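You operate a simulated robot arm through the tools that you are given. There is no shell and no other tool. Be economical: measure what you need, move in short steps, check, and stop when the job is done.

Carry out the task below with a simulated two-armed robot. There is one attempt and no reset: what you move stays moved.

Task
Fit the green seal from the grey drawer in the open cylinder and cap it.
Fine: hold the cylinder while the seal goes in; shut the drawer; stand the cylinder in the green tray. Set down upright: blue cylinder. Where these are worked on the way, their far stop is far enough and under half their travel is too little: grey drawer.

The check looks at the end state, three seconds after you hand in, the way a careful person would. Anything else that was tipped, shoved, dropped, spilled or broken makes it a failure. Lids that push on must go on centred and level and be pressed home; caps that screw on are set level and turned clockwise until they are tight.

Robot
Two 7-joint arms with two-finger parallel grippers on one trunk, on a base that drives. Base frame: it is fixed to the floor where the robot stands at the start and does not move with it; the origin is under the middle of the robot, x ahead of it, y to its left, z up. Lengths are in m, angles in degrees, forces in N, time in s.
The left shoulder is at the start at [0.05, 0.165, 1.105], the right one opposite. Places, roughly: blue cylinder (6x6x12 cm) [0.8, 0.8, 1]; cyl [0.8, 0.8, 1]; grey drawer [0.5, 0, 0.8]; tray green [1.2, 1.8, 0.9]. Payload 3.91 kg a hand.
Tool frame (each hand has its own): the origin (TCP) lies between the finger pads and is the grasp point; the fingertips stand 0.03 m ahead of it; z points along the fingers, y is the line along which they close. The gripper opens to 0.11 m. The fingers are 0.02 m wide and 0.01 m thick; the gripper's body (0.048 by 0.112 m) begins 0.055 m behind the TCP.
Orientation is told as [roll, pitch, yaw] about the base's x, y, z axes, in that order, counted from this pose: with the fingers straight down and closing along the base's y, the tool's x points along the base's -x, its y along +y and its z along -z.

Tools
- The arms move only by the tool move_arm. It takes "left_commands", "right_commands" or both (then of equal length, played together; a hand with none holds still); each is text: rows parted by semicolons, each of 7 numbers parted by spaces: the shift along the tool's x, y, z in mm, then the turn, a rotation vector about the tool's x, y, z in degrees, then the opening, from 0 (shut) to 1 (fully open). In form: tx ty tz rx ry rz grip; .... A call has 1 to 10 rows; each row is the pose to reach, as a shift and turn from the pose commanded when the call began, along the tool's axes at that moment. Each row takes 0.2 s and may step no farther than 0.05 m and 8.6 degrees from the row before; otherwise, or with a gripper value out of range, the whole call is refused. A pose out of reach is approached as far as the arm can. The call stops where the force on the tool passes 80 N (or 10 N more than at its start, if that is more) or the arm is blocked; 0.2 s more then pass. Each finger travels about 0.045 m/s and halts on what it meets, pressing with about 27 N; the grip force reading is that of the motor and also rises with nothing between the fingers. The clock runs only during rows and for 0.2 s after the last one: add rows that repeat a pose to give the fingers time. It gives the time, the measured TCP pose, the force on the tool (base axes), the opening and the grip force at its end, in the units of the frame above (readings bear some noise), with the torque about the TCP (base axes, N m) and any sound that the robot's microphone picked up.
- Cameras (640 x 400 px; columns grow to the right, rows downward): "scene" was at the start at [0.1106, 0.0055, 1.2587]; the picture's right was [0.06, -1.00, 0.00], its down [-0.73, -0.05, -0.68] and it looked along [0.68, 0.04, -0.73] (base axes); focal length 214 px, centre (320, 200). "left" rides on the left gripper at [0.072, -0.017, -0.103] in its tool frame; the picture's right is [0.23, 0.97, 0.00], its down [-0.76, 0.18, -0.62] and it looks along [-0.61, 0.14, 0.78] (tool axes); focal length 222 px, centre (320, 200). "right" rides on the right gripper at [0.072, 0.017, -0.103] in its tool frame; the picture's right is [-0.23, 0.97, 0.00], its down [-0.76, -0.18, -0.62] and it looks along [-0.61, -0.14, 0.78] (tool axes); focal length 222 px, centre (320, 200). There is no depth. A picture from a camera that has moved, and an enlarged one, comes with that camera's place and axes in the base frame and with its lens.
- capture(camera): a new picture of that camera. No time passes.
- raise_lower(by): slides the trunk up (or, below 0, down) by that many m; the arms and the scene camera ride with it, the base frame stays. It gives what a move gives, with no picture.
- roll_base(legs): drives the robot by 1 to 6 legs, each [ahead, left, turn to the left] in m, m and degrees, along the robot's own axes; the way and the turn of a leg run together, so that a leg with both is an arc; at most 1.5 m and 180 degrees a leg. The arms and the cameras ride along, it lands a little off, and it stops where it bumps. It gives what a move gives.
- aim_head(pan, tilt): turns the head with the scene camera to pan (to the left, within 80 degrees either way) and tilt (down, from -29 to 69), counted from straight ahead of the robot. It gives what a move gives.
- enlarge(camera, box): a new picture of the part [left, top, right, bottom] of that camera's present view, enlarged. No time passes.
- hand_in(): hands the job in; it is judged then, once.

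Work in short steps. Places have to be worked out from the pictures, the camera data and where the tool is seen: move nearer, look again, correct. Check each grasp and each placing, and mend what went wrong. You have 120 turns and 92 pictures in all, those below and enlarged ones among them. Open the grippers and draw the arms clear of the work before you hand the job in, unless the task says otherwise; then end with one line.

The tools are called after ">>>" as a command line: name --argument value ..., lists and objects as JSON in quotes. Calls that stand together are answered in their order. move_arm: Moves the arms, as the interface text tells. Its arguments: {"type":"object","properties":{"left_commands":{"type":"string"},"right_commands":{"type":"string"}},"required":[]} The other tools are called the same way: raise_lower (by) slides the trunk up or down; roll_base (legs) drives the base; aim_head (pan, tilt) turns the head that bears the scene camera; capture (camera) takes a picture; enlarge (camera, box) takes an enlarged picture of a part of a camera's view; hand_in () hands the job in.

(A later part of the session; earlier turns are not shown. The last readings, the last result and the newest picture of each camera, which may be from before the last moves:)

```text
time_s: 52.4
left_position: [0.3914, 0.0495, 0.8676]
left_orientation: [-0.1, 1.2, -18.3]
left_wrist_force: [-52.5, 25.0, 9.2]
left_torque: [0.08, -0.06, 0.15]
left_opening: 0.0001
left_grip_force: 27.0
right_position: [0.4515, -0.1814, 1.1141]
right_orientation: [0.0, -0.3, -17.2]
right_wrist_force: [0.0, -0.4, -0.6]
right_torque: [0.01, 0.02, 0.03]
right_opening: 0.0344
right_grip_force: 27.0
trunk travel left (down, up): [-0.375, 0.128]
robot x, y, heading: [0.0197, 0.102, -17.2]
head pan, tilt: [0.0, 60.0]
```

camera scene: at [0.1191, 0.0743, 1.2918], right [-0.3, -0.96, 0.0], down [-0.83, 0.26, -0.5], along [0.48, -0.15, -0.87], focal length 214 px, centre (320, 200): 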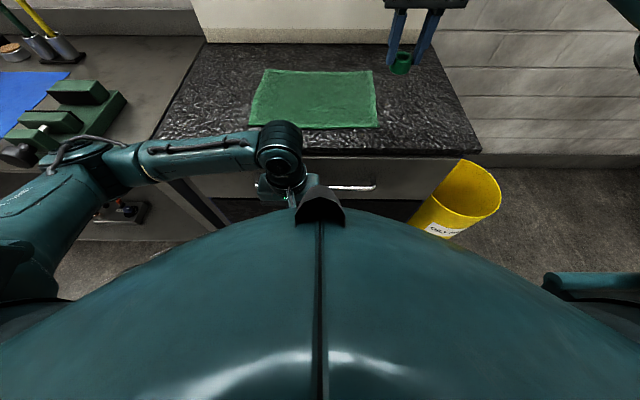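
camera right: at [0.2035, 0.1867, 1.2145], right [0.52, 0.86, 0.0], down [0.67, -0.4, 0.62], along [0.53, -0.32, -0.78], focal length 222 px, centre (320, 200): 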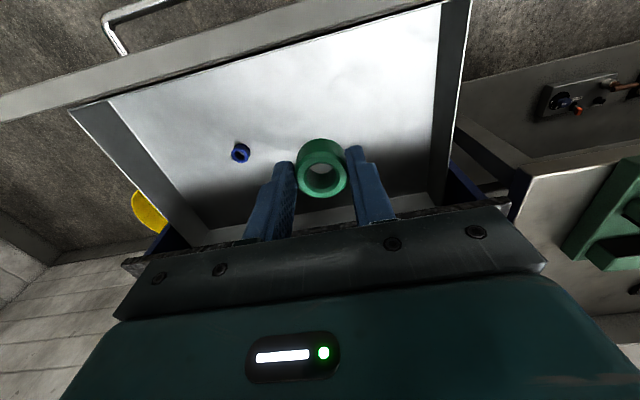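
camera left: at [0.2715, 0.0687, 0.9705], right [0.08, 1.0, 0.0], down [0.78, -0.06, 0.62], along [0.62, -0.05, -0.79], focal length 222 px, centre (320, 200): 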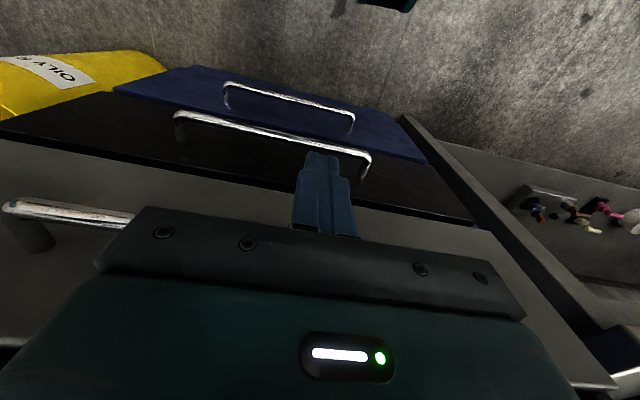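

Firm stop at 58 N and at the expected closed position, so the drawer is shut. I'll back off and raise the left hand.

>>> move_arm --left_commands "30 0 0 0 0 0 0; 70 0 0 0 0 0 0; 110 0 0 0 0 0 0; 130 0 -40 0 0 0 0; 130 0 -80 0 0 0 0; 130 0 -120 0 0 0 0; 130 0 -160 0 0 0 0; 130 20 -200 0 0 0 0; 130 50 -240 0 0 0 0; 130 80 -260 0 0 0 0"

>>> roll_base --legs '[[-0.2, 0, 0]]'

>>> aim_head --pan 0 --tilt 50

>>> capture --camera "scene"

```text
time_s: 54.6
left_position: [0.3023, 0.1588, 1.1274]
left_orientation: [0.1, 0.2, -17.6]
left_wrist_force: [0.6, -0.2, -0.2]
left_torque: [0.01, 0.0, -0.04]
left_opening: 0.0
left_grip_force: 27.1
right_position: [0.4564, -0.1831, 1.1121]
right_orientation: [0.0, 0.0, -17.3]
right_wrist_force: [-0.8, 0.0, -0.1]
right_torque: [0.01, 0.0, -0.02]
right_opening: 0.0342
right_grip_force: 26.6
trunk travel left (down, up): [-0.375, 0.128]
robot x, y, heading: [0.0249, 0.1011, -17.1]
head pan, tilt: [0.0, 60.0]
```

```text
time_s: 56.2
left_position: [0.1136, 0.2173, 1.1262]
left_orientation: [0.0, 0.2, -17.6]
left_wrist_force: [0.1, -0.4, 0.4]
left_torque: [0.02, -0.01, -0.02]
left_opening: 0.0002
left_grip_force: 26.9
right_position: [0.266, -0.1256, 1.1106]
right_orientation: [0.0, 0.1, -17.4]
right_wrist_force: [-0.4, 0.6, 0.1]
right_torque: [0.0, -0.01, 0.02]
right_opening: 0.0343
right_grip_force: 26.8
trunk travel left (down, up): [-0.375, 0.128]
robot x, y, heading: [-0.1608, 0.1604, -17.3]
head pan, tilt: [0.0, 60.0]
```

```text
time_s: 56.9
left_position: [0.1136, 0.2163, 1.1264]
left_orientation: [0.0, 0.4, -17.7]
left_wrist_force: [-0.1, -0.4, -0.3]
left_torque: [0.03, 0.01, -0.02]
left_opening: 0.0003
left_grip_force: 27.4
right_position: [0.2669, -0.1258, 1.1105]
right_orientation: [0.0, 0.0, -17.5]
right_wrist_force: [-0.2, -0.2, -0.4]
right_torque: [0.02, -0.01, -0.01]
right_opening: 0.0344
right_grip_force: 27.4
trunk travel left (down, up): [-0.375, 0.128]
robot x, y, heading: [-0.1658, 0.1615, -17.2]
head pan, tilt: [0.0, 50.0]
```

```text
62 pictures are left
camera scene: at [-0.0608, 0.13, 1.3044], right [-0.3, -0.95, 0.0], down [-0.73, 0.23, -0.64], along [0.61, -0.19, -0.77], focal length 214 px, centre (320, 200)
```

scene: 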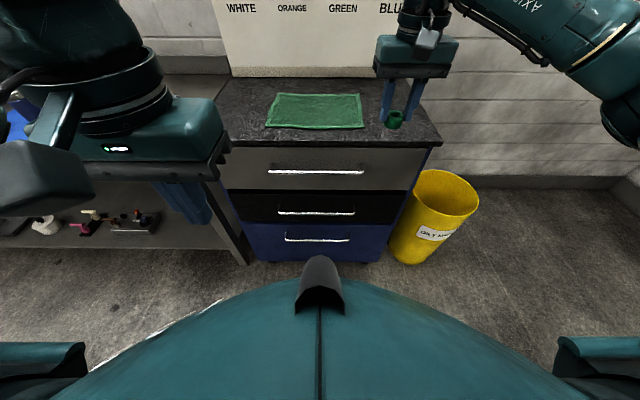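

The drawer is shut and the seal still held. Now I'll drive left along the bench toward the cylinder (estimated near (0.90, 0.85), bench z≈0.88).

>>> roll_base --legs '[[0, 0.85, 0]]'

>>> capture --camera "scene"

```text
time_s: 61.4
left_position: [0.3743, 1.0239, 1.1273]
left_orientation: [0.0, 0.3, -18.5]
left_wrist_force: [-0.4, -0.1, -0.5]
left_torque: [0.0, 0.01, -0.03]
left_opening: 0.0
left_grip_force: 26.6
right_position: [0.5214, 0.6796, 1.1107]
right_orientation: [0.0, 0.0, -18.3]
right_wrist_force: [0.3, 0.2, -0.5]
right_torque: [-0.01, -0.01, -0.02]
right_opening: 0.0343
right_grip_force: 27.0
trunk travel left (down, up): [-0.375, 0.128]
robot x, y, heading: [0.096, 0.9747, -18.2]
head pan, tilt: [0.0, 50.0]
```

```text
61 pictures are left
camera scene: at [0.1987, 0.9396, 1.3044], right [-0.31, -0.95, 0.0], down [-0.73, 0.24, -0.64], along [0.61, -0.2, -0.77], focal length 214 px, centre (320, 200)
```

scene: 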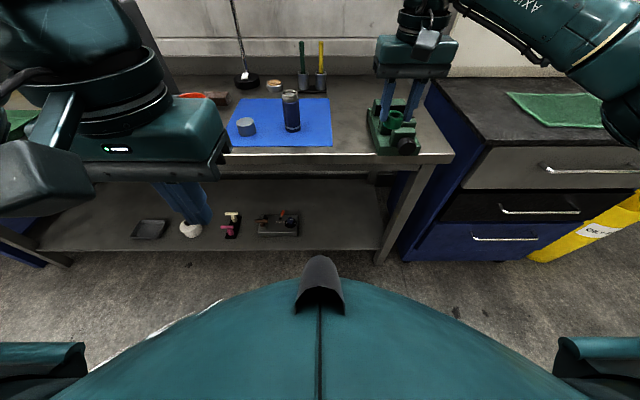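

Cylinder and cap are in view. I'll raise the trunk for vertical-baseline triangulation and zoom in.

>>> enlarge --camera "scene" --box '[210, 65, 370, 165]'

>>> raise_lower --by 0.12

>>> enlarge --camera "scene" --box '[210, 95, 370, 195]'

```text
4.00 times, centred on (290, 115) of scene
camera zoom: at [0.1987, 0.9396, 1.3044], right [-0.31, -0.95, 0.0], down [-0.73, 0.24, -0.64], along [0.61, -0.2, -0.77], focal length 858 px, centre (440, 540)
```

zoom: 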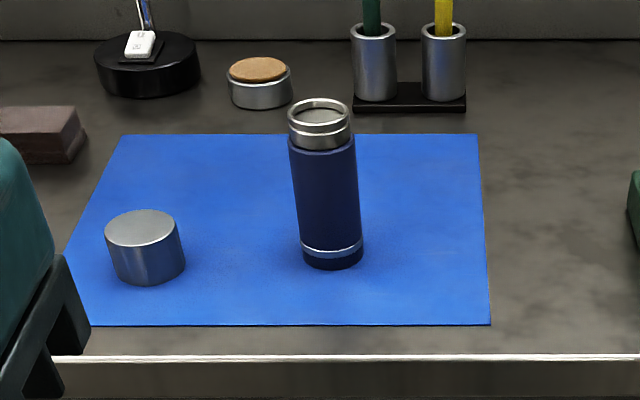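

```text
time_s: 62.9
left_position: [0.376, 1.0248, 1.2459]
left_orientation: [0.0, 0.4, -18.4]
left_wrist_force: [0.7, 0.1, 0.3]
left_torque: [-0.01, 0.0, 0.04]
left_opening: 0.0
left_grip_force: 27.2
right_position: [0.5219, 0.6791, 1.2312]
right_orientation: [-0.1, -0.1, -18.3]
right_wrist_force: [0.4, -0.1, 0.6]
right_torque: [0.01, -0.03, 0.0]
right_opening: 0.0343
right_grip_force: 26.6
trunk travel left (down, up): [-0.495, 0.008]
robot x, y, heading: [0.095, 0.9728, -18.2]
head pan, tilt: [0.0, 50.0]
```

```text
4.00 times, centred on (290, 145) of scene
camera zoom: at [0.1988, 0.9393, 1.4244], right [-0.31, -0.95, 0.0], down [-0.73, 0.24, -0.64], along [0.61, -0.2, -0.77], focal length 858 px, centre (440, 420)
```

zoom: 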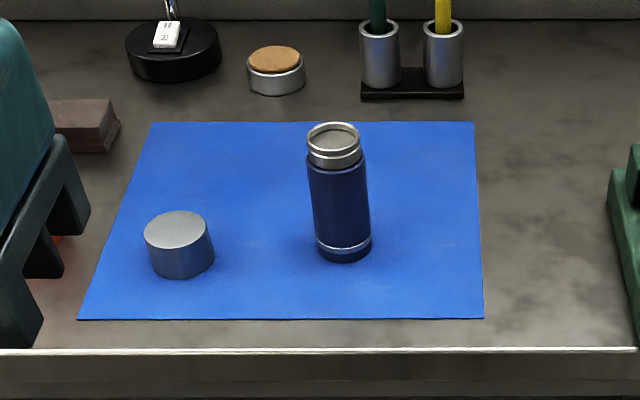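

Measured: bench z≈0.904; cylinder at (0.850, 0.822), top z≈1.027, mouth about 44 mm outside; cap at (0.875, 0.969), top z≈0.94. I'll tilt the left hand about 65° forward with the gripper open, then drive up to the cylinder.

>>> move_arm --left_commands "-40 0 0 0 -8.2 0 1; -80 0 0 0 -16.4 0 1; -120 0 0 0 -24.6 0 1; -160 0 0 0 -32.8 0 1; -200 0 0 0 -41 0 1; -200 0 0 0 -49 0 1; -200 0 0 0 -57 0 1; -200 0 0 0 -65 0 1; -200 0 0 0 -65 0 1"

>>> capture --camera "scene"

```text
time_s: 64.9
left_position: [0.5639, 0.9608, 1.2469]
left_orientation: [0.1, -64.7, -18.6]
left_wrist_force: [0.7, -0.6, -0.4]
left_torque: [-0.03, 0.05, 0.02]
left_opening: 0.1101
left_grip_force: 0.1
right_position: [0.5227, 0.6792, 1.2307]
right_orientation: [0.0, 0.0, -18.3]
right_wrist_force: [-0.1, -0.1, 0.0]
right_torque: [0.0, -0.01, 0.05]
right_opening: 0.0343
right_grip_force: 27.2
trunk travel left (down, up): [-0.495, 0.008]
robot x, y, heading: [0.0961, 0.9726, -18.3]
head pan, tilt: [0.0, 50.0]
```

```text
58 pictures are left
camera scene: at [0.1987, 0.9392, 1.4244], right [-0.31, -0.95, 0.0], down [-0.73, 0.24, -0.64], along [0.61, -0.2, -0.77], focal length 214 px, centre (320, 200)
```

scene: 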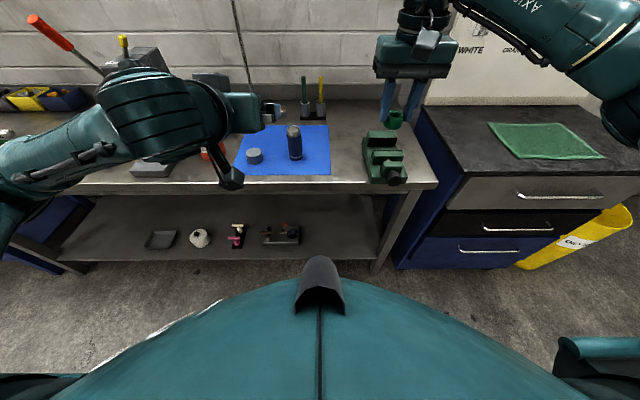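

I'll align: base right 45 mm and forward 200 mm, raising the right hand first so that the seal stays high when the trunk lowers.

>>> move_arm --right_commands "0 0 -40 0 0 0 0.2; 0 0 -80 0 0 0 0.2; 0 0 -120 0 0 0 0.2; 0 0 -150 0 0 0 0.2; 0 0 -150 0 0 0 0.2"

>>> roll_base --legs '[[0.18, -0.045, 0]]'

>>> raise_lower --by -0.2

>>> capture --camera "left"

>>> capture --camera "scene"

```text
time_s: 66.1
left_position: [0.5661, 0.9591, 1.2471]
left_orientation: [0.1, -64.7, -18.7]
left_wrist_force: [0.2, 0.3, -1.2]
left_torque: [-0.02, 0.0, -0.05]
left_opening: 0.11
left_grip_force: 0.0
right_position: [0.5228, 0.6787, 1.3831]
right_orientation: [0.0, 0.1, -18.4]
right_wrist_force: [0.6, 0.0, 0.1]
right_torque: [0.0, 0.0, -0.02]
right_opening: 0.0343
right_grip_force: 27.6
trunk travel left (down, up): [-0.495, 0.008]
robot x, y, heading: [0.0945, 0.9723, -17.8]
head pan, tilt: [0.0, 50.0]
```

```text
time_s: 67.6
left_position: [0.7186, 0.8611, 1.246]
left_orientation: [0.2, -64.7, -18.8]
left_wrist_force: [0.4, -0.2, 0.4]
left_torque: [0.03, -0.02, -0.04]
left_opening: 0.1101
left_grip_force: 0.0
right_position: [0.6778, 0.579, 1.3832]
right_orientation: [0.0, 0.0, -18.5]
right_wrist_force: [-0.2, -0.6, -0.3]
right_torque: [0.01, 0.01, 0.0]
right_opening: 0.0343
right_grip_force: 27.2
trunk travel left (down, up): [-0.495, 0.008]
robot x, y, heading: [0.2485, 0.8738, -18.7]
head pan, tilt: [0.0, 50.0]
```

```text
time_s: 69.8
left_position: [0.72, 0.861, 1.0472]
left_orientation: [0.0, -64.7, -18.8]
left_wrist_force: [-0.3, 0.9, -0.1]
left_torque: [-0.02, -0.02, 0.03]
left_opening: 0.1101
left_grip_force: 0.1
right_position: [0.6769, 0.5791, 1.185]
right_orientation: [0.0, 0.0, -18.4]
right_wrist_force: [0.3, 0.2, -0.1]
right_torque: [-0.03, 0.03, -0.01]
right_opening: 0.0341
right_grip_force: 27.5
trunk travel left (down, up): [-0.295, 0.208]
robot x, y, heading: [0.2486, 0.8731, -18.4]
head pan, tilt: [0.0, 50.0]
```

```text
57 pictures are left
camera left: at [0.5966, 0.8849, 1.0237], right [0.22, 0.95, -0.21], down [-0.17, 0.24, 0.95], along [0.96, -0.18, 0.21], focal length 222 px, centre (320, 200)
```

left: 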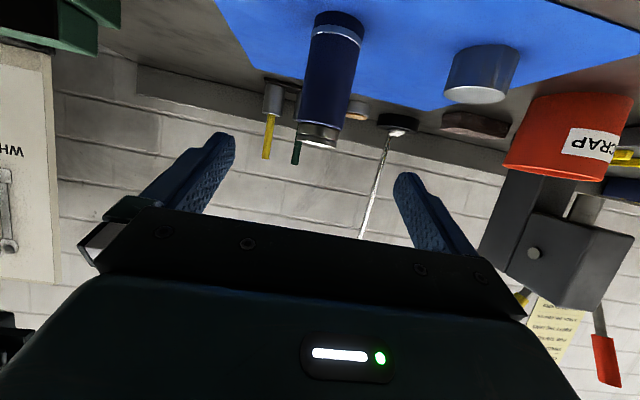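

```text
56 pictures are left
camera scene: at [0.353, 0.8412, 1.2245], right [-0.32, -0.95, 0.0], down [-0.73, 0.24, -0.64], along [0.61, -0.2, -0.77], focal length 214 px, centre (320, 200)
```

scene: 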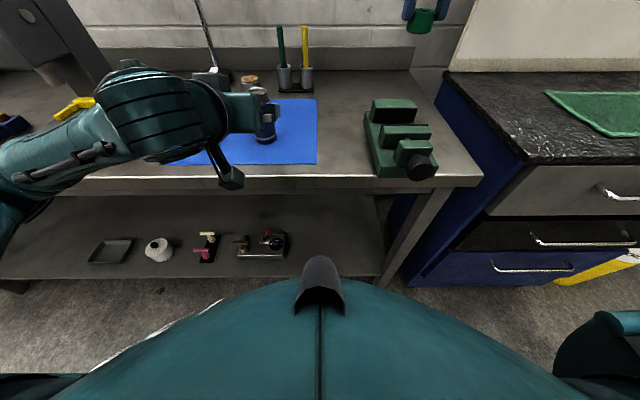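

The cylinder is where predicted: 136 mm ahead of the TCP, 4 mm to the left. I'll lower the hand with the arm to z≈0.96 and check.

>>> move_arm --left_commands "27 1 12.5 0 0 0 1; 53 3 25 0 0 0 1; 78.6 4 37.2 0 0 0 1; 78.6 4 37.2 0 0 0 1"

>>> capture --camera "left"

>>> enlarge --camera "scene" --box '[0, 50, 320, 250]'

```text
time_s: 70.8
left_position: [0.7203, 0.8607, 0.9603]
left_orientation: [0.1, -64.8, -18.7]
left_wrist_force: [-0.2, 0.3, 0.1]
left_torque: [0.02, 0.01, -0.01]
left_opening: 0.1103
left_grip_force: 0.0
right_position: [0.6767, 0.5793, 1.1836]
right_orientation: [0.1, 0.0, -18.4]
right_wrist_force: [-0.2, 0.3, -0.2]
right_torque: [0.01, 0.01, -0.06]
right_opening: 0.0345
right_grip_force: 27.1
trunk travel left (down, up): [-0.295, 0.208]
robot x, y, heading: [0.2505, 0.8722, -18.4]
head pan, tilt: [0.0, 50.0]
```

```text
55 pictures are left
camera left: at [0.5983, 0.8853, 0.939], right [0.22, 0.95, -0.21], down [-0.17, 0.24, 0.95], along [0.96, -0.18, 0.22], focal length 222 px, centre (320, 200)
```

left: 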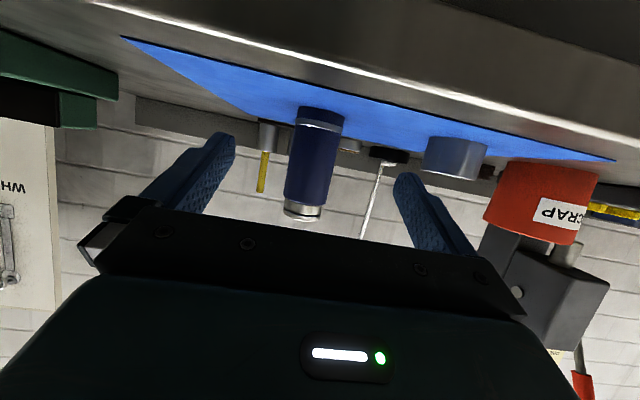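

```text
2.00 times, centred on (160, 150) of scene
camera zoom: at [0.3531, 0.8412, 1.2244], right [-0.32, -0.95, 0.0], down [-0.73, 0.24, -0.64], along [0.61, -0.2, -0.77], focal length 429 px, centre (640, 300)
```

zoom: 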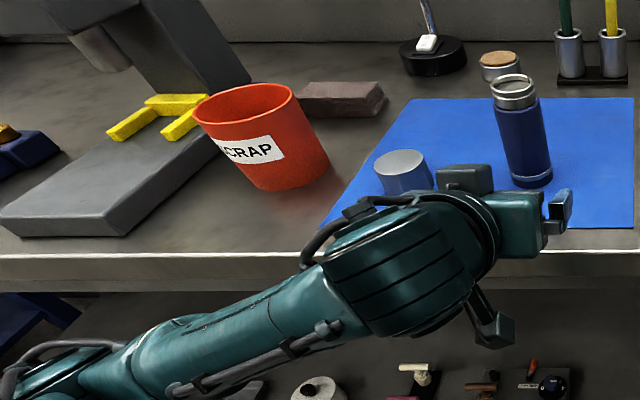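

The forearm hangs close to the bench height, so I'll raise the trunk 0.1 m and reach down with the arm instead, ending at TCP z≈0.975.

>>> raise_lower --by 0.1

>>> move_arm --left_commands "25.6 0 12.1 0 0 0 1; 51.2 0 24.2 0 0 0 1; 76.8 0 36.3 0 0 0 1; 67 0 57 0 0 0 1; 56 0 81 0 0 0 1; 56 0 81 0 0 0 1"

>>> enlarge --camera "scene" --box '[0, 50, 320, 250]'

>>> capture --camera "left"

```text
time_s: 72.1
left_position: [0.722, 0.8606, 1.0622]
left_orientation: [0.1, -64.8, -18.8]
left_wrist_force: [-1.2, -0.1, 0.1]
left_torque: [-0.01, 0.03, -0.01]
left_opening: 0.1102
left_grip_force: 0.1
right_position: [0.6761, 0.5791, 1.2831]
right_orientation: [-0.1, -0.1, -18.5]
right_wrist_force: [0.1, 0.1, -0.9]
right_torque: [-0.03, -0.01, 0.03]
right_opening: 0.0344
right_grip_force: 26.5
trunk travel left (down, up): [-0.395, 0.108]
robot x, y, heading: [0.2541, 0.8745, -18.3]
head pan, tilt: [0.0, 50.0]
```

```text
time_s: 73.5
left_position: [0.7664, 0.8438, 0.9753]
left_orientation: [0.0, -64.7, -18.9]
left_wrist_force: [0.0, 0.1, -0.5]
left_torque: [-0.01, 0.0, 0.01]
left_opening: 0.1097
left_grip_force: 0.0
right_position: [0.677, 0.5782, 1.2855]
right_orientation: [0.0, 0.1, -18.4]
right_wrist_force: [-0.3, 0.8, -0.8]
right_torque: [0.01, -0.07, -0.02]
right_opening: 0.034
right_grip_force: 26.5
trunk travel left (down, up): [-0.395, 0.108]
robot x, y, heading: [0.2509, 0.8721, -18.7]
head pan, tilt: [0.0, 50.0]
```

```text
2.00 times, centred on (160, 150) of scene
camera zoom: at [0.353, 0.8413, 1.3244], right [-0.32, -0.95, 0.0], down [-0.73, 0.24, -0.64], along [0.61, -0.2, -0.77], focal length 429 px, centre (640, 300)
```

zoom: 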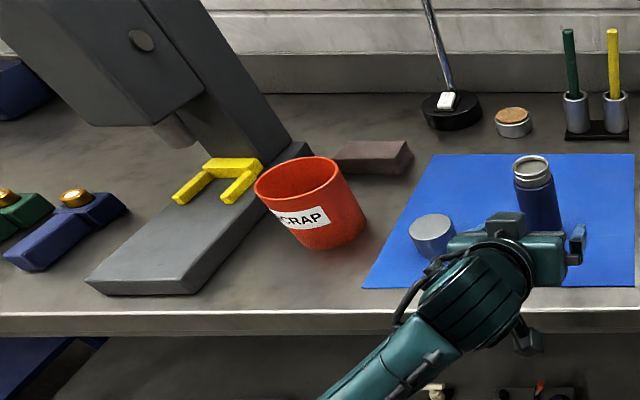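

```text
52 pictures are left
camera left: at [0.6428, 0.8683, 0.9525], right [0.22, 0.95, -0.21], down [-0.17, 0.24, 0.95], along [0.96, -0.18, 0.21], focal length 222 px, centre (320, 200)
```

left: 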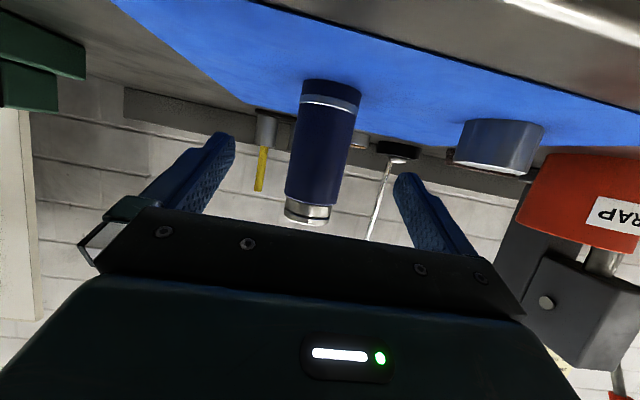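

Forearm is clear now and the cylinder lies 86 mm ahead, 5 mm left. Advancing and closing on its body.

>>> move_arm --left_commands "-12 2 25.3 0 0 0 1; -24 5 50.6 0 0 0 1; -36 5 76 0 0 0 1; -36 5 76 0 0 0 0.4; -36 5 76 0 0 0 0.4; -36 5 76 0 0 0 0.2; -36 5 76 0 0 0 0.2; -36 5 76 0 0 0 0.2; -36 5 76 0 0 0 0.2"

>>> capture --camera "left"

>>> enlarge --camera "scene" --box '[160, 90, 360, 215]'

```text
time_s: 75.5
left_position: [0.8492, 0.8213, 0.9734]
left_orientation: [-0.1, -64.7, -18.7]
left_wrist_force: [-0.5, -3.4, 0.7]
left_torque: [-0.19, 0.01, -0.02]
left_opening: 0.0512
left_grip_force: 27.0
right_position: [0.6765, 0.5788, 1.2841]
right_orientation: [0.0, 0.0, -18.6]
right_wrist_force: [-0.9, -0.3, -1.5]
right_torque: [-0.03, 0.06, 0.0]
right_opening: 0.0344
right_grip_force: 27.2
trunk travel left (down, up): [-0.395, 0.108]
robot x, y, heading: [0.2515, 0.8727, -18.5]
head pan, tilt: [0.0, 50.0]
```

```text
51 pictures are left
camera left: at [0.726, 0.8461, 0.9512], right [0.22, 0.95, -0.21], down [-0.17, 0.25, 0.95], along [0.96, -0.18, 0.22], focal length 222 px, centre (320, 200)
```

left: 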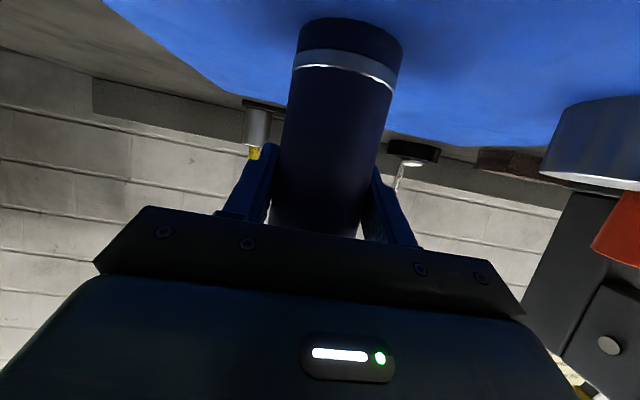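

```text
3.20 times, centred on (260, 152) of scene
camera zoom: at [0.3529, 0.8409, 1.3244], right [-0.32, -0.95, 0.0], down [-0.73, 0.24, -0.64], along [0.61, -0.2, -0.77], focal length 686 px, centre (512, 352)
```

zoom: 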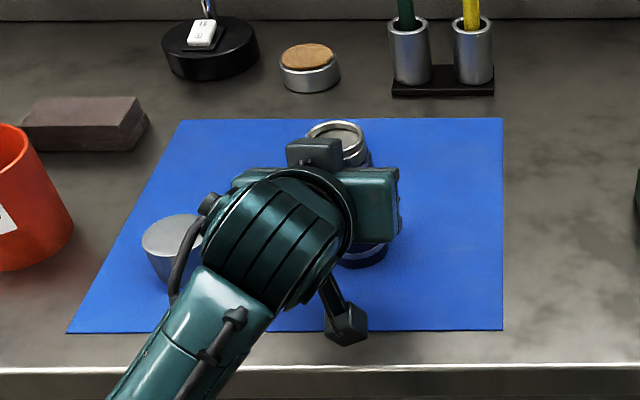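

The cylinder is held (51 mm, 27 N). Now I'll carry the seal over the mouth at height, yawing the right hand 60° so its camera bracket clears the left wrist.

>>> move_arm --right_commands "-11 36 0 0 0 -7.5 0.2; -22 72 0 0 0 -15 0.2; -33 107 0 0 0 -22.5 0.2; -44 143 0 0 0 -30 0.2; -54 179 0 0 0 -37.5 0.2; -65 215 0 0 0 -45 0.2; -76 250 0 0 0 -52.5 0.2; -87 286 0 0 0 -60 0.2; -87 286 0 0 0 -60 0.2"

>>> capture --camera "right"

>>> capture --camera "scene"

```text
time_s: 77.5
left_position: [0.8481, 0.8235, 0.9731]
left_orientation: [0.0, -64.7, -18.8]
left_wrist_force: [-3.2, 1.8, 1.1]
left_torque: [0.0, 0.02, 0.0]
left_opening: 0.0514
left_grip_force: 26.5
right_position: [0.6978, 0.8192, 1.2461]
right_orientation: [-0.2, 0.0, 41.4]
right_wrist_force: [-0.5, 0.3, -0.8]
right_torque: [-0.01, 0.02, -0.02]
right_opening: 0.0342
right_grip_force: 27.6
right hand out of reach, approached as far as the arm can: row 4, 5, 6, 7, 8, 9
trunk travel left (down, up): [-0.395, 0.108]
robot x, y, heading: [0.2502, 0.875, -18.6]
head pan, tilt: [0.0, 50.0]
```

```text
49 pictures are left
camera right: at [0.6328, 0.7848, 1.3489], right [-0.47, 0.88, 0.0], down [0.69, 0.37, 0.63], along [0.55, 0.29, -0.78], focal length 222 px, centre (320, 200)
```

right: 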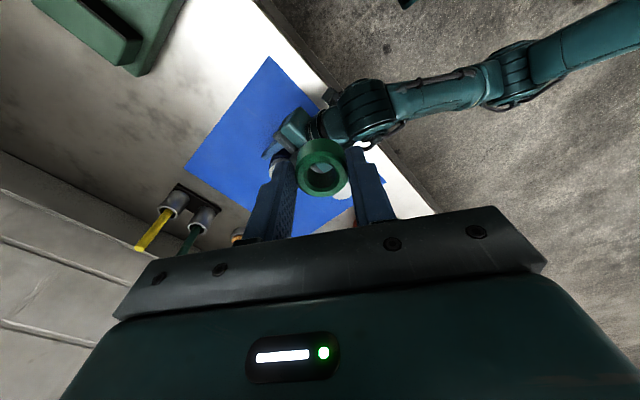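

```text
48 pictures are left
camera scene: at [0.3512, 0.8423, 1.3246], right [-0.32, -0.95, 0.0], down [-0.73, 0.24, -0.64], along [0.61, -0.2, -0.76], focal length 214 px, centre (320, 200)
```

scene: 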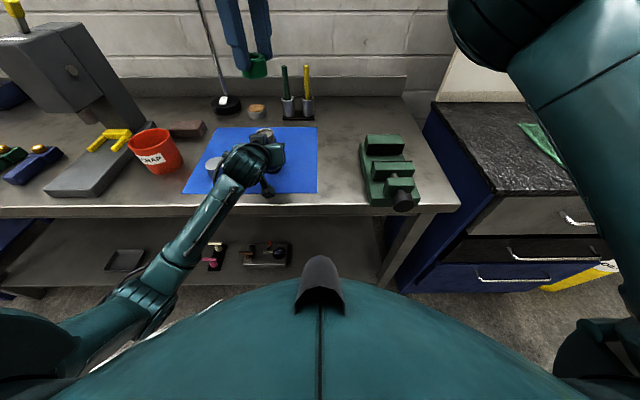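

The mouth is out of the right arm's reach there. I'll lift the cylinder slightly with the left hand and bring it 130 mm right and 60 mm nearer, then set it down again, still held.

>>> move_arm --left_commands "-13.6 0 -6.4 0 0 0 0.2; -22.6 0 -10.7 0 0 0 0.2; -16 -35 -25 0 0 0 0.2; -10 -70 -38 0 0 0 0.2; -3 -100 -52 0 0 0 0.2; 3 -130 -65 0 0 0 0.2; 3 -130 -65 0 0 0 0.2"

>>> capture --camera "left"

```text
time_s: 79.1
left_position: [0.7557, 0.725, 1.0005]
left_orientation: [2.1, -65.0, -20.2]
left_wrist_force: [0.2, -0.4, -6.1]
left_torque: [-0.02, -0.01, -0.02]
left_opening: 0.0511
left_grip_force: 26.5
right_position: [0.7007, 0.8187, 1.245]
right_orientation: [0.0, -0.1, 41.4]
right_wrist_force: [0.5, 0.2, -0.5]
right_torque: [0.01, -0.02, -0.03]
right_opening: 0.0344
right_grip_force: 27.1
trunk travel left (down, up): [-0.395, 0.108]
robot x, y, heading: [0.2473, 0.873, -18.6]
head pan, tilt: [0.0, 50.0]
```

```text
47 pictures are left
camera left: at [0.6331, 0.7484, 0.9763], right [0.22, 0.96, -0.19], down [-0.18, 0.23, 0.96], along [0.96, -0.17, 0.22], focal length 222 px, centre (320, 200)
```

left: 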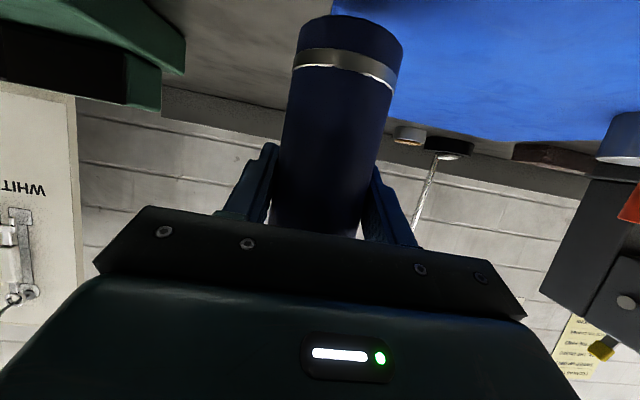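

It's carried upright (6 N weight). Lowering it back to the bench, about 25 mm, with small steps.

>>> move_arm --left_commands "9 0 4.3 0 0 0 0.2; 18 0 8.5 0 0 0 0.2; 18 0 8.5 0 0 0 0.2"

```text
time_s: 79.9
left_position: [0.7664, 0.7287, 0.9939]
left_orientation: [3.5, -66.9, -21.0]
left_wrist_force: [1.5, -0.3, -6.0]
left_torque: [-0.02, 0.0, -0.02]
left_opening: 0.0514
left_grip_force: 27.3
right_position: [0.6997, 0.8192, 1.245]
right_orientation: [-0.1, -0.1, 41.4]
right_wrist_force: [-0.2, 0.6, -0.1]
right_torque: [0.03, 0.02, -0.03]
right_opening: 0.0346
right_grip_force: 27.3
trunk travel left (down, up): [-0.395, 0.108]
robot x, y, heading: [0.2502, 0.8768, -18.7]
head pan, tilt: [0.0, 50.0]
```

The left arm isn't tracking there: it's near a joint limit and the orientation is drifting. I'll go back up and 60 mm left, where it tracked well, and check the orientation.

>>> move_arm --left_commands "-9 10 -4 0 0 0 0.2; -18 30 -8.5 0 0 0 0.2; -22 60 0 0 0 0 0.2; -26 60 9 0 0 0 0.2; -26 60 9 0 0 0 0.2"

```text
time_s: 81.1
left_position: [0.7914, 0.778, 0.9932]
left_orientation: [4.4, -64.2, -22.3]
left_wrist_force: [-0.1, 0.9, -7.1]
left_torque: [-0.05, -0.02, 0.01]
left_opening: 0.0517
left_grip_force: 27.4
right_position: [0.701, 0.8192, 1.2455]
right_orientation: [0.0, 0.0, 41.3]
right_wrist_force: [0.1, -0.3, 0.1]
right_torque: [-0.01, 0.03, -0.03]
right_opening: 0.0344
right_grip_force: 26.9
trunk travel left (down, up): [-0.395, 0.108]
robot x, y, heading: [0.2491, 0.8739, -18.2]
head pan, tilt: [0.0, 50.0]
```

The commanded pose was re-based on the approached one, baking in about 4.4° of roll. I'll correct that about the tool's x.

>>> move_arm --left_commands "0 0 0 2.2 -0.2 0 0.2; 0 0 0 4.4 -0.5 0 0.2; 0 0 0 4.4 -0.5 0 0.2"

>>> capture --camera "scene"

```text
time_s: 81.9
left_position: [0.7917, 0.7744, 1.0005]
left_orientation: [-2.8, -65.4, -20.0]
left_wrist_force: [-0.3, 0.0, -5.8]
left_torque: [-0.02, -0.01, 0.0]
left_opening: 0.0514
left_grip_force: 26.7
right_position: [0.7005, 0.8174, 1.2434]
right_orientation: [0.0, -0.1, 41.4]
right_wrist_force: [0.6, 0.8, -0.2]
right_torque: [-0.01, 0.03, 0.03]
right_opening: 0.0342
right_grip_force: 27.0
trunk travel left (down, up): [-0.395, 0.108]
robot x, y, heading: [0.2468, 0.8732, -18.6]
head pan, tilt: [0.0, 50.0]
```

```text
46 pictures are left
camera scene: at [0.3536, 0.8411, 1.3243], right [-0.32, -0.95, 0.0], down [-0.73, 0.24, -0.64], along [0.61, -0.2, -0.77], focal length 214 px, centre (320, 200)
```

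scene: 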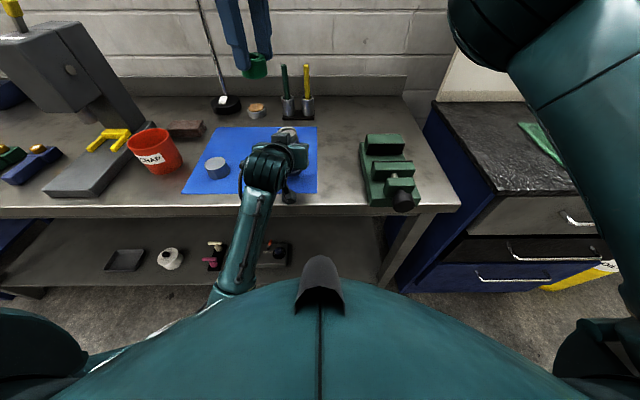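

The elbow seems to be crowding the torso. I'll move the hand 50 mm further left, where the arm is free, and level it there.

>>> move_arm --left_commands "0 25 0 -1.4 0 0 0.2; 0 55 0 -2.8 0.4 0 0.2; 0 55 0 -2.8 0.4 0 0.2"

```text
time_s: 82.7
left_position: [0.8107, 0.8202, 0.9971]
left_orientation: [-1.6, -64.7, -18.8]
left_wrist_force: [-0.2, -0.8, -6.6]
left_torque: [0.03, -0.02, 0.02]
left_opening: 0.0514
left_grip_force: 27.0
right_position: [0.6995, 0.8185, 1.2445]
right_orientation: [0.0, 0.0, 41.5]
right_wrist_force: [-0.4, -0.6, 0.1]
right_torque: [-0.01, -0.01, -0.01]
right_opening: 0.0342
right_grip_force: 26.8
trunk travel left (down, up): [-0.395, 0.108]
robot x, y, heading: [0.2508, 0.8741, -18.6]
head pan, tilt: [0.0, 50.0]
```

>>> move_arm --left_commands "0 5 0 -1.6 0 0 0.2; 0 10 0 -1.6 0 0 0.2; 0 10 0 -1.6 0 0 0.2"

```text
time_s: 83.5
left_position: [0.8123, 0.8299, 0.9982]
left_orientation: [0.1, -64.8, -18.9]
left_wrist_force: [0.4, -0.3, -6.1]
left_torque: [-0.01, -0.02, 0.0]
left_opening: 0.0511
left_grip_force: 26.8
right_position: [0.7009, 0.818, 1.2444]
right_orientation: [0.0, -0.1, 41.4]
right_wrist_force: [0.7, -0.1, -0.7]
right_torque: [-0.01, -0.03, 0.01]
right_opening: 0.0343
right_grip_force: 26.6
trunk travel left (down, up): [-0.395, 0.108]
robot x, y, heading: [0.2484, 0.8738, -18.7]
head pan, tilt: [0.0, 50.0]
```

Level again at y'≈0.14. Lowering the cylinder to the bench.

>>> move_arm --left_commands "9 0 4.3 0 0 0 0.2; 15 0 7 0 0 0 0.2; 19 0 9 0 0 0 0.2; 22 0 10.4 0 0 0 0.2; 22 0 10.4 0 0 0 0.2"

>>> capture --camera "left"

```text
time_s: 84.7
left_position: [0.8133, 0.8293, 0.976]
left_orientation: [0.2, -64.8, -18.8]
left_wrist_force: [0.2, 0.5, -5.5]
left_torque: [0.0, 0.0, 0.03]
left_opening: 0.0513
left_grip_force: 27.7
right_position: [0.6999, 0.8195, 1.2441]
right_orientation: [0.1, -0.1, 41.4]
right_wrist_force: [0.1, 0.6, 0.2]
right_torque: [0.03, -0.01, 0.0]
right_opening: 0.0341
right_grip_force: 27.2
trunk travel left (down, up): [-0.395, 0.108]
robot x, y, heading: [0.2517, 0.8742, -18.4]
head pan, tilt: [0.0, 50.0]
```

```text
45 pictures are left
camera left: at [0.6911, 0.854, 0.9519], right [0.22, 0.95, -0.2], down [-0.17, 0.24, 0.95], along [0.96, -0.18, 0.22], focal length 222 px, centre (320, 200)
```

left: 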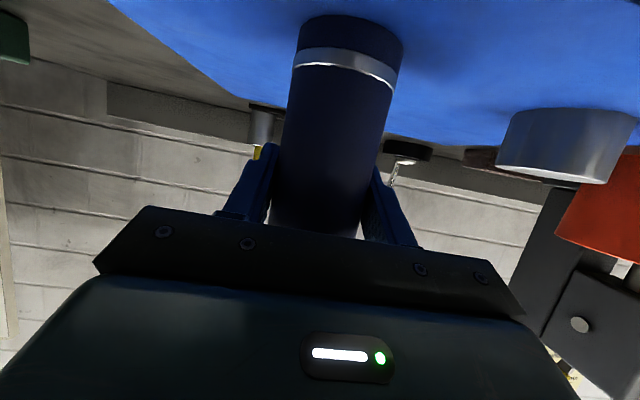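

Not touching yet (still −5.5 N). A few mm more.

>>> move_arm --left_commands "1.4 0 0.6 0 0 0 0.2; 2.7 0 1.3 0 0 0 0.2; 3.6 0 1.7 0 0 0 0.2; 3.6 0 1.7 0 0 0 0.2"

```text
time_s: 85.7
left_position: [0.8135, 0.8317, 0.9753]
left_orientation: [1.4, -65.5, -19.9]
left_wrist_force: [2.5, 0.0, -1.3]
left_torque: [-0.05, -0.01, 0.03]
left_opening: 0.0513
left_grip_force: 26.7
right_position: [0.6995, 0.8182, 1.2439]
right_orientation: [0.0, -0.1, 41.4]
right_wrist_force: [0.6, 0.8, 0.0]
right_torque: [-0.06, 0.02, -0.01]
right_opening: 0.0341
right_grip_force: 27.0
trunk travel left (down, up): [-0.395, 0.108]
robot x, y, heading: [0.2507, 0.877, -18.2]
head pan, tilt: [0.0, 50.0]
```

The cylinder is on the bench and held. Bringing the seal over the mouth at a lower, more reachable height, with less yaw.

>>> move_arm --right_commands "-16 -11 0 0 0 5 0.2; -32 -22 0 0 0 10 0.2; -48 -33 10 0 0 15 0.2; -64 -44 30 0 0 20 0.2; -80 -55 50 0 0 25 0.2; -94 -65 70 0 0 30 0.2; -94 -65 70 0 0 30 0.2"

>>> capture --camera "right"

>>> capture --camera "scene"

```text
time_s: 87.3
left_position: [0.8125, 0.8319, 0.9751]
left_orientation: [1.5, -65.3, -20.0]
left_wrist_force: [2.4, -4.0, 10.1]
left_torque: [-0.51, 0.17, 0.19]
left_opening: 0.0515
left_grip_force: 27.6
right_position: [0.7762, 0.7938, 1.17]
right_orientation: [0.0, -0.1, 11.3]
right_wrist_force: [-0.3, -0.5, -0.1]
right_torque: [-0.02, -0.02, 0.03]
right_opening: 0.0343
right_grip_force: 26.6
right hand out of reach, approached as far as the arm can: row 2, 3, 4, 5, 6, 7
trunk travel left (down, up): [-0.395, 0.108]
robot x, y, heading: [0.2518, 0.8721, -18.5]
head pan, tilt: [0.0, 50.0]
```

```text
44 pictures are left
camera right: at [0.7021, 0.7965, 1.2737], right [0.03, 1.0, 0.0], down [0.78, -0.02, 0.62], along [0.62, -0.02, -0.78], focal length 222 px, centre (320, 200)
```

right: 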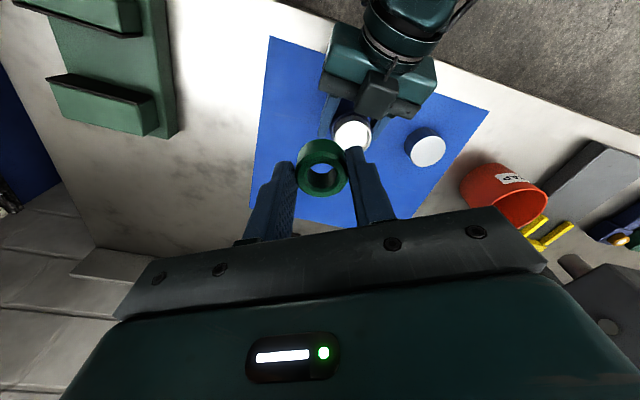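

```text
43 pictures are left
camera scene: at [0.3525, 0.8409, 1.3246], right [-0.32, -0.95, 0.0], down [-0.73, 0.24, -0.64], along [0.61, -0.2, -0.77], focal length 214 px, centre (320, 200)
```

scene: 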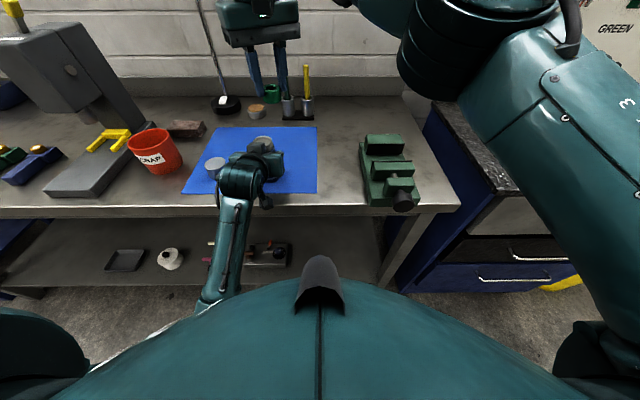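

The mouth appears at about (0.800, 0.829, 1.027). Moving the seal over it at z≈1.13 for a fine check.

>>> move_arm --right_commands "-8 7 10 0 0 0 0.2; -15 15 20 0 0 0 0.2; -23 22 30 0 0 0 0.2; -30 30 40 0 0 0 0.2; -30 30 40 0 0 0 0.2"

>>> capture --camera "right"

>>> enlarge --camera "scene" --box '[180, 60, 340, 160]'

```text
time_s: 88.5
left_position: [0.8133, 0.8326, 0.9749]
left_orientation: [1.5, -65.4, -20.0]
left_wrist_force: [4.1, -5.9, 15.0]
left_torque: [-0.75, 0.14, 0.12]
left_opening: 0.0513
left_grip_force: 27.0
right_position: [0.7893, 0.8095, 1.1344]
right_orientation: [0.1, -0.2, 11.5]
right_wrist_force: [-0.5, 0.2, -0.5]
right_torque: [0.02, -0.01, -0.01]
right_opening: 0.034
right_grip_force: 27.2
right hand out of reach, approached as far as the arm can: row 2, 3, 4, 5
trunk travel left (down, up): [-0.395, 0.108]
robot x, y, heading: [0.2514, 0.8753, -18.4]
head pan, tilt: [0.0, 50.0]
```

```text
42 pictures are left
camera right: at [0.7147, 0.812, 1.2373], right [0.03, 1.0, 0.0], down [0.78, -0.02, 0.63], along [0.63, -0.02, -0.78], focal length 222 px, centre (320, 200)
```

right: 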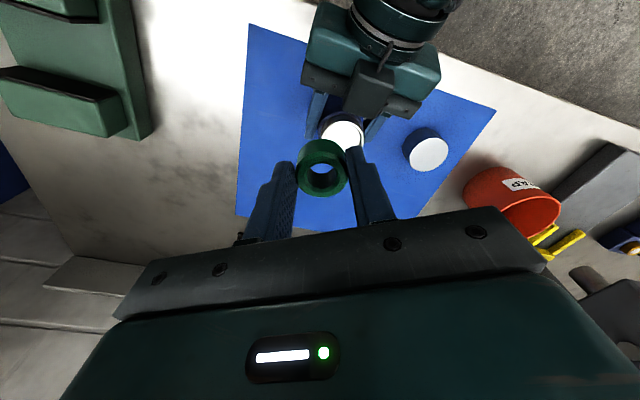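

```text
4.00 times, centred on (260, 110) of scene
camera zoom: at [0.3521, 0.8408, 1.3246], right [-0.32, -0.95, 0.0], down [-0.73, 0.24, -0.64], along [0.61, -0.2, -0.77], focal length 858 px, centre (560, 560)
```

zoom: 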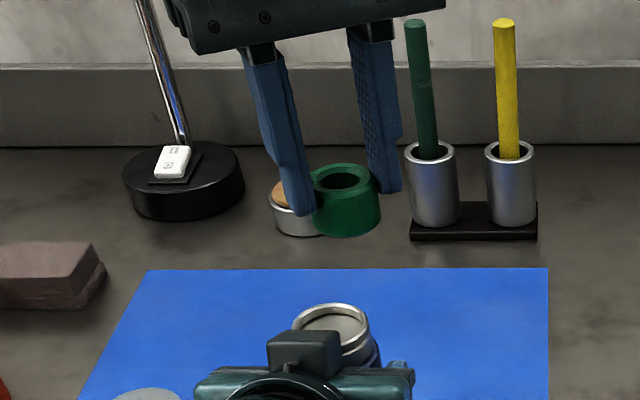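

The right arm is short of reach here, and the left arm is cramped. I'll pull the right hand up and aside, then lift the cylinder, yaw the left hand 35° inward and bring it toward the centre.

>>> move_arm --right_commands "0 -25 -30 0 0 0 0.2; 0 -60 -60 0 0 0 0.2; 15 -100 -80 0 0 0 0.2; 15 -100 -80 0 0 0 0.2; 15 -100 -80 0 0 0 0.2; 15 -100 -80 0 0 0 0.2; 15 -100 -80 0 0 0 0.2; 15 -100 -80 0 0 0 0.2; 15 -100 -80 0 0 0 0.2" --left_commands "-5 0 -2.2 0 0 0 0.2; -10 0 -4.3 0 0 0 0.2; -18 0 -8.5 0 0 0 0.2; -18 -14 -13 6.7 0 3 0.2; -12 -28 -22 13.1 0 5.9 0.2; -8 -42 -30 19.5 0 8.9 0.2; -4 -56 -38 26 0 11.9 0.2; -1 -70 -45 33 0 14.8 0.2; -1 -70 -45 33 0 14.8 0.2"

>>> capture --camera "scene"

```text
time_s: 90.5
left_position: [0.7507, 0.7757, 0.9909]
left_orientation: [-1.4, -65.1, -53.7]
left_wrist_force: [0.4, 1.1, -6.1]
left_torque: [-0.03, 0.02, 0.0]
left_opening: 0.0514
left_grip_force: 27.0
right_position: [0.7849, 0.7091, 1.2109]
right_orientation: [0.0, 0.0, 11.4]
right_wrist_force: [0.1, 0.4, -0.1]
right_torque: [-0.01, 0.03, 0.01]
right_opening: 0.0342
right_grip_force: 27.3
right hand out of reach, approached as far as the arm can: row 1, 2, 3, 4, 5, 6, 7, 8, 9
trunk travel left (down, up): [-0.395, 0.108]
robot x, y, heading: [0.255, 0.8787, -18.5]
head pan, tilt: [0.0, 50.0]
```

```text
40 pictures are left
camera scene: at [0.3533, 0.8414, 1.3244], right [-0.32, -0.95, 0.0], down [-0.73, 0.24, -0.64], along [0.61, -0.2, -0.77], focal length 214 px, centre (320, 200)
```

scene: 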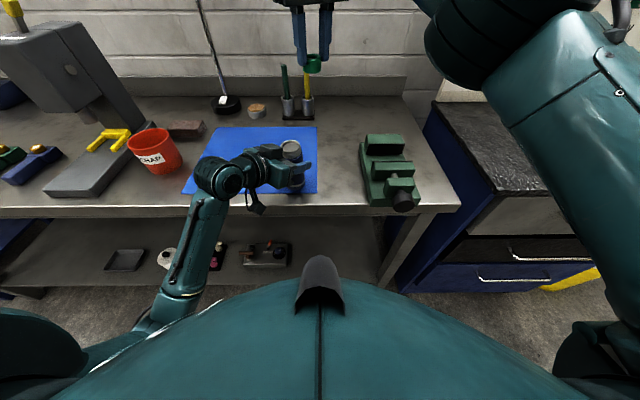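

Much freer now. Lowering the cylinder to the bench (about 15 mm) with a small roll correction.

>>> move_arm --left_commands "5 0 2.3 -0.7 0 0 0.2; 10 0 4.6 -1.4 0 0 0.2; 13 0 6 -1.4 0 0 0.2; 13 0 6 -1.4 0 0 0.2"

```text
time_s: 91.5
left_position: [0.7504, 0.7761, 0.9754]
left_orientation: [0.0, -64.9, -53.6]
left_wrist_force: [0.1, 0.0, -5.5]
left_torque: [-0.01, -0.02, -0.03]
left_opening: 0.0512
left_grip_force: 26.4
right_position: [0.7859, 0.7085, 1.2107]
right_orientation: [0.0, 0.0, 11.4]
right_wrist_force: [0.0, -0.1, 0.3]
right_torque: [-0.06, 0.01, 0.02]
right_opening: 0.0345
right_grip_force: 26.7
trunk travel left (down, up): [-0.395, 0.108]
robot x, y, heading: [0.2552, 0.8717, -18.4]
head pan, tilt: [0.0, 50.0]
```

Tracking perfectly, level. Just 2 mm more to touch.

>>> move_arm --left_commands "0.9 0 0.4 0 0 0 0.2; 1.5 0 0.7 0 0 0 0.2; 1.5 0 0.7 0 0 0 0.2"

>>> move_arm --right_commands "8 20 0 0 0 0 0.2; 16 40 10 0 0 0 0.2; 24 60 20 0 0 0 0.2; 24 60 40 0 0 0 0.2; 24 60 40 0 0 0 0.2"

>>> capture --camera "right"

```text
time_s: 92.3
left_position: [0.7519, 0.7768, 0.974]
left_orientation: [-0.1, -64.9, -53.6]
left_wrist_force: [0.1, -0.8, -5.8]
left_torque: [0.02, -0.01, 0.01]
left_opening: 0.0516
left_grip_force: 26.7
right_position: [0.7862, 0.709, 1.2113]
right_orientation: [0.1, 0.0, 11.4]
right_wrist_force: [-0.4, 1.3, 0.1]
right_torque: [-0.02, 0.02, 0.04]
right_opening: 0.0344
right_grip_force: 26.8
trunk travel left (down, up): [-0.395, 0.108]
robot x, y, heading: [0.2496, 0.8744, -18.4]
head pan, tilt: [0.0, 50.0]
```

```text
time_s: 93.5
left_position: [0.7516, 0.7766, 0.9754]
left_orientation: [0.0, -65.0, -53.6]
left_wrist_force: [-0.3, 0.3, -6.0]
left_torque: [0.03, -0.01, 0.0]
left_opening: 0.0518
left_grip_force: 26.8
right_position: [0.7498, 0.7654, 1.1687]
right_orientation: [0.0, 0.0, 11.5]
right_wrist_force: [0.1, 0.0, 0.1]
right_torque: [-0.04, 0.01, 0.0]
right_opening: 0.0342
right_grip_force: 27.4
trunk travel left (down, up): [-0.395, 0.108]
robot x, y, heading: [0.2521, 0.8717, -18.7]
head pan, tilt: [0.0, 50.0]
```

```text
39 pictures are left
camera right: at [0.6761, 0.7678, 1.2721], right [0.03, 1.0, 0.0], down [0.78, -0.02, 0.62], along [0.62, -0.02, -0.78], focal length 222 px, centre (320, 200)
```

right: 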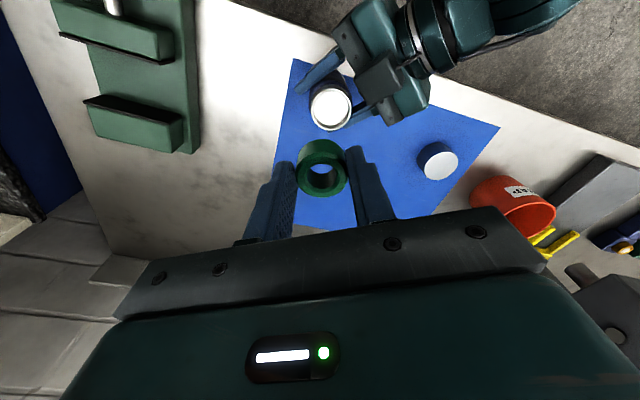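

Reach is fine now. Mouth triangulates to (0.748, 0.777). I'll lower the cylinder the last 2 mm and centre the seal over it at z≈1.11.

>>> move_arm --left_commands "0.9 0 0.4 0 0 0 0.2; 1.8 0 0.8 0 0 0 0.2; 2.7 0 1.2 0 0 0 0.2; 2.7 0 1.2 0 0 0 0.2" --right_commands "0 6 0 0 0 0 0.2; -1 11 20 0 0 0 0.2; -1 11 40 0 0 0 0.2; -1 11 58 0 0 0 0.2"

>>> capture --camera "right"

>>> enlarge --camera "scene" --box '[220, 90, 380, 190]'

```text
time_s: 94.5
left_position: [0.752, 0.7765, 0.9755]
left_orientation: [0.2, -65.3, -53.8]
left_wrist_force: [0.1, 1.6, 7.6]
left_torque: [0.35, 0.22, 0.03]
left_opening: 0.0514
left_grip_force: 27.1
right_position: [0.748, 0.7754, 1.1102]
right_orientation: [0.1, 0.0, 11.4]
right_wrist_force: [0.3, 0.3, 0.2]
right_torque: [0.02, 0.01, -0.02]
right_opening: 0.0342
right_grip_force: 27.2
trunk travel left (down, up): [-0.395, 0.108]
robot x, y, heading: [0.2511, 0.8744, -18.8]
head pan, tilt: [0.0, 50.0]
```

```text
38 pictures are left
camera right: at [0.674, 0.7776, 1.2139], right [0.03, 1.0, 0.0], down [0.78, -0.02, 0.62], along [0.62, -0.02, -0.78], focal length 222 px, centre (320, 200)
```

right: 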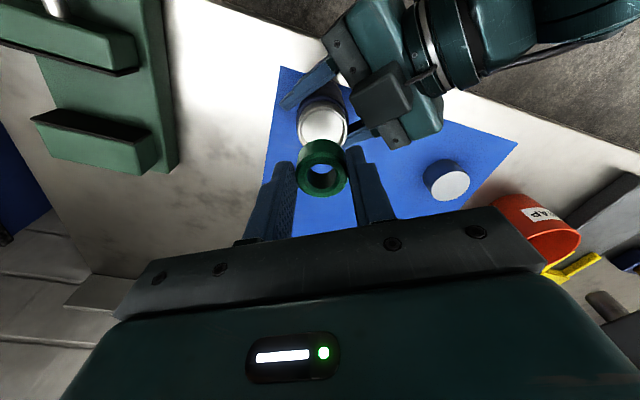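

```text
4.00 times, centred on (300, 140) of scene
camera zoom: at [0.3525, 0.8414, 1.3247], right [-0.32, -0.95, 0.0], down [-0.73, 0.24, -0.64], along [0.61, -0.2, -0.77], focal length 858 px, centre (400, 440)
```

zoom: 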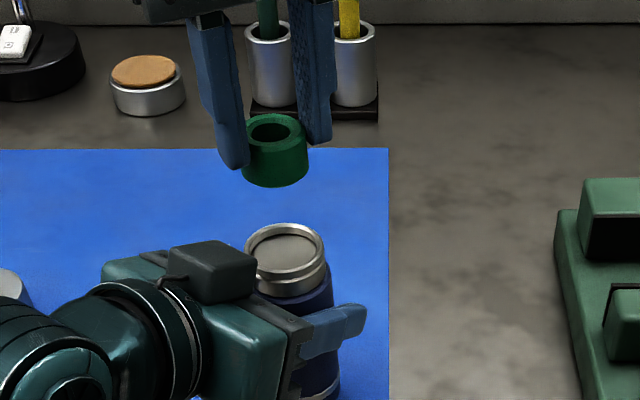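

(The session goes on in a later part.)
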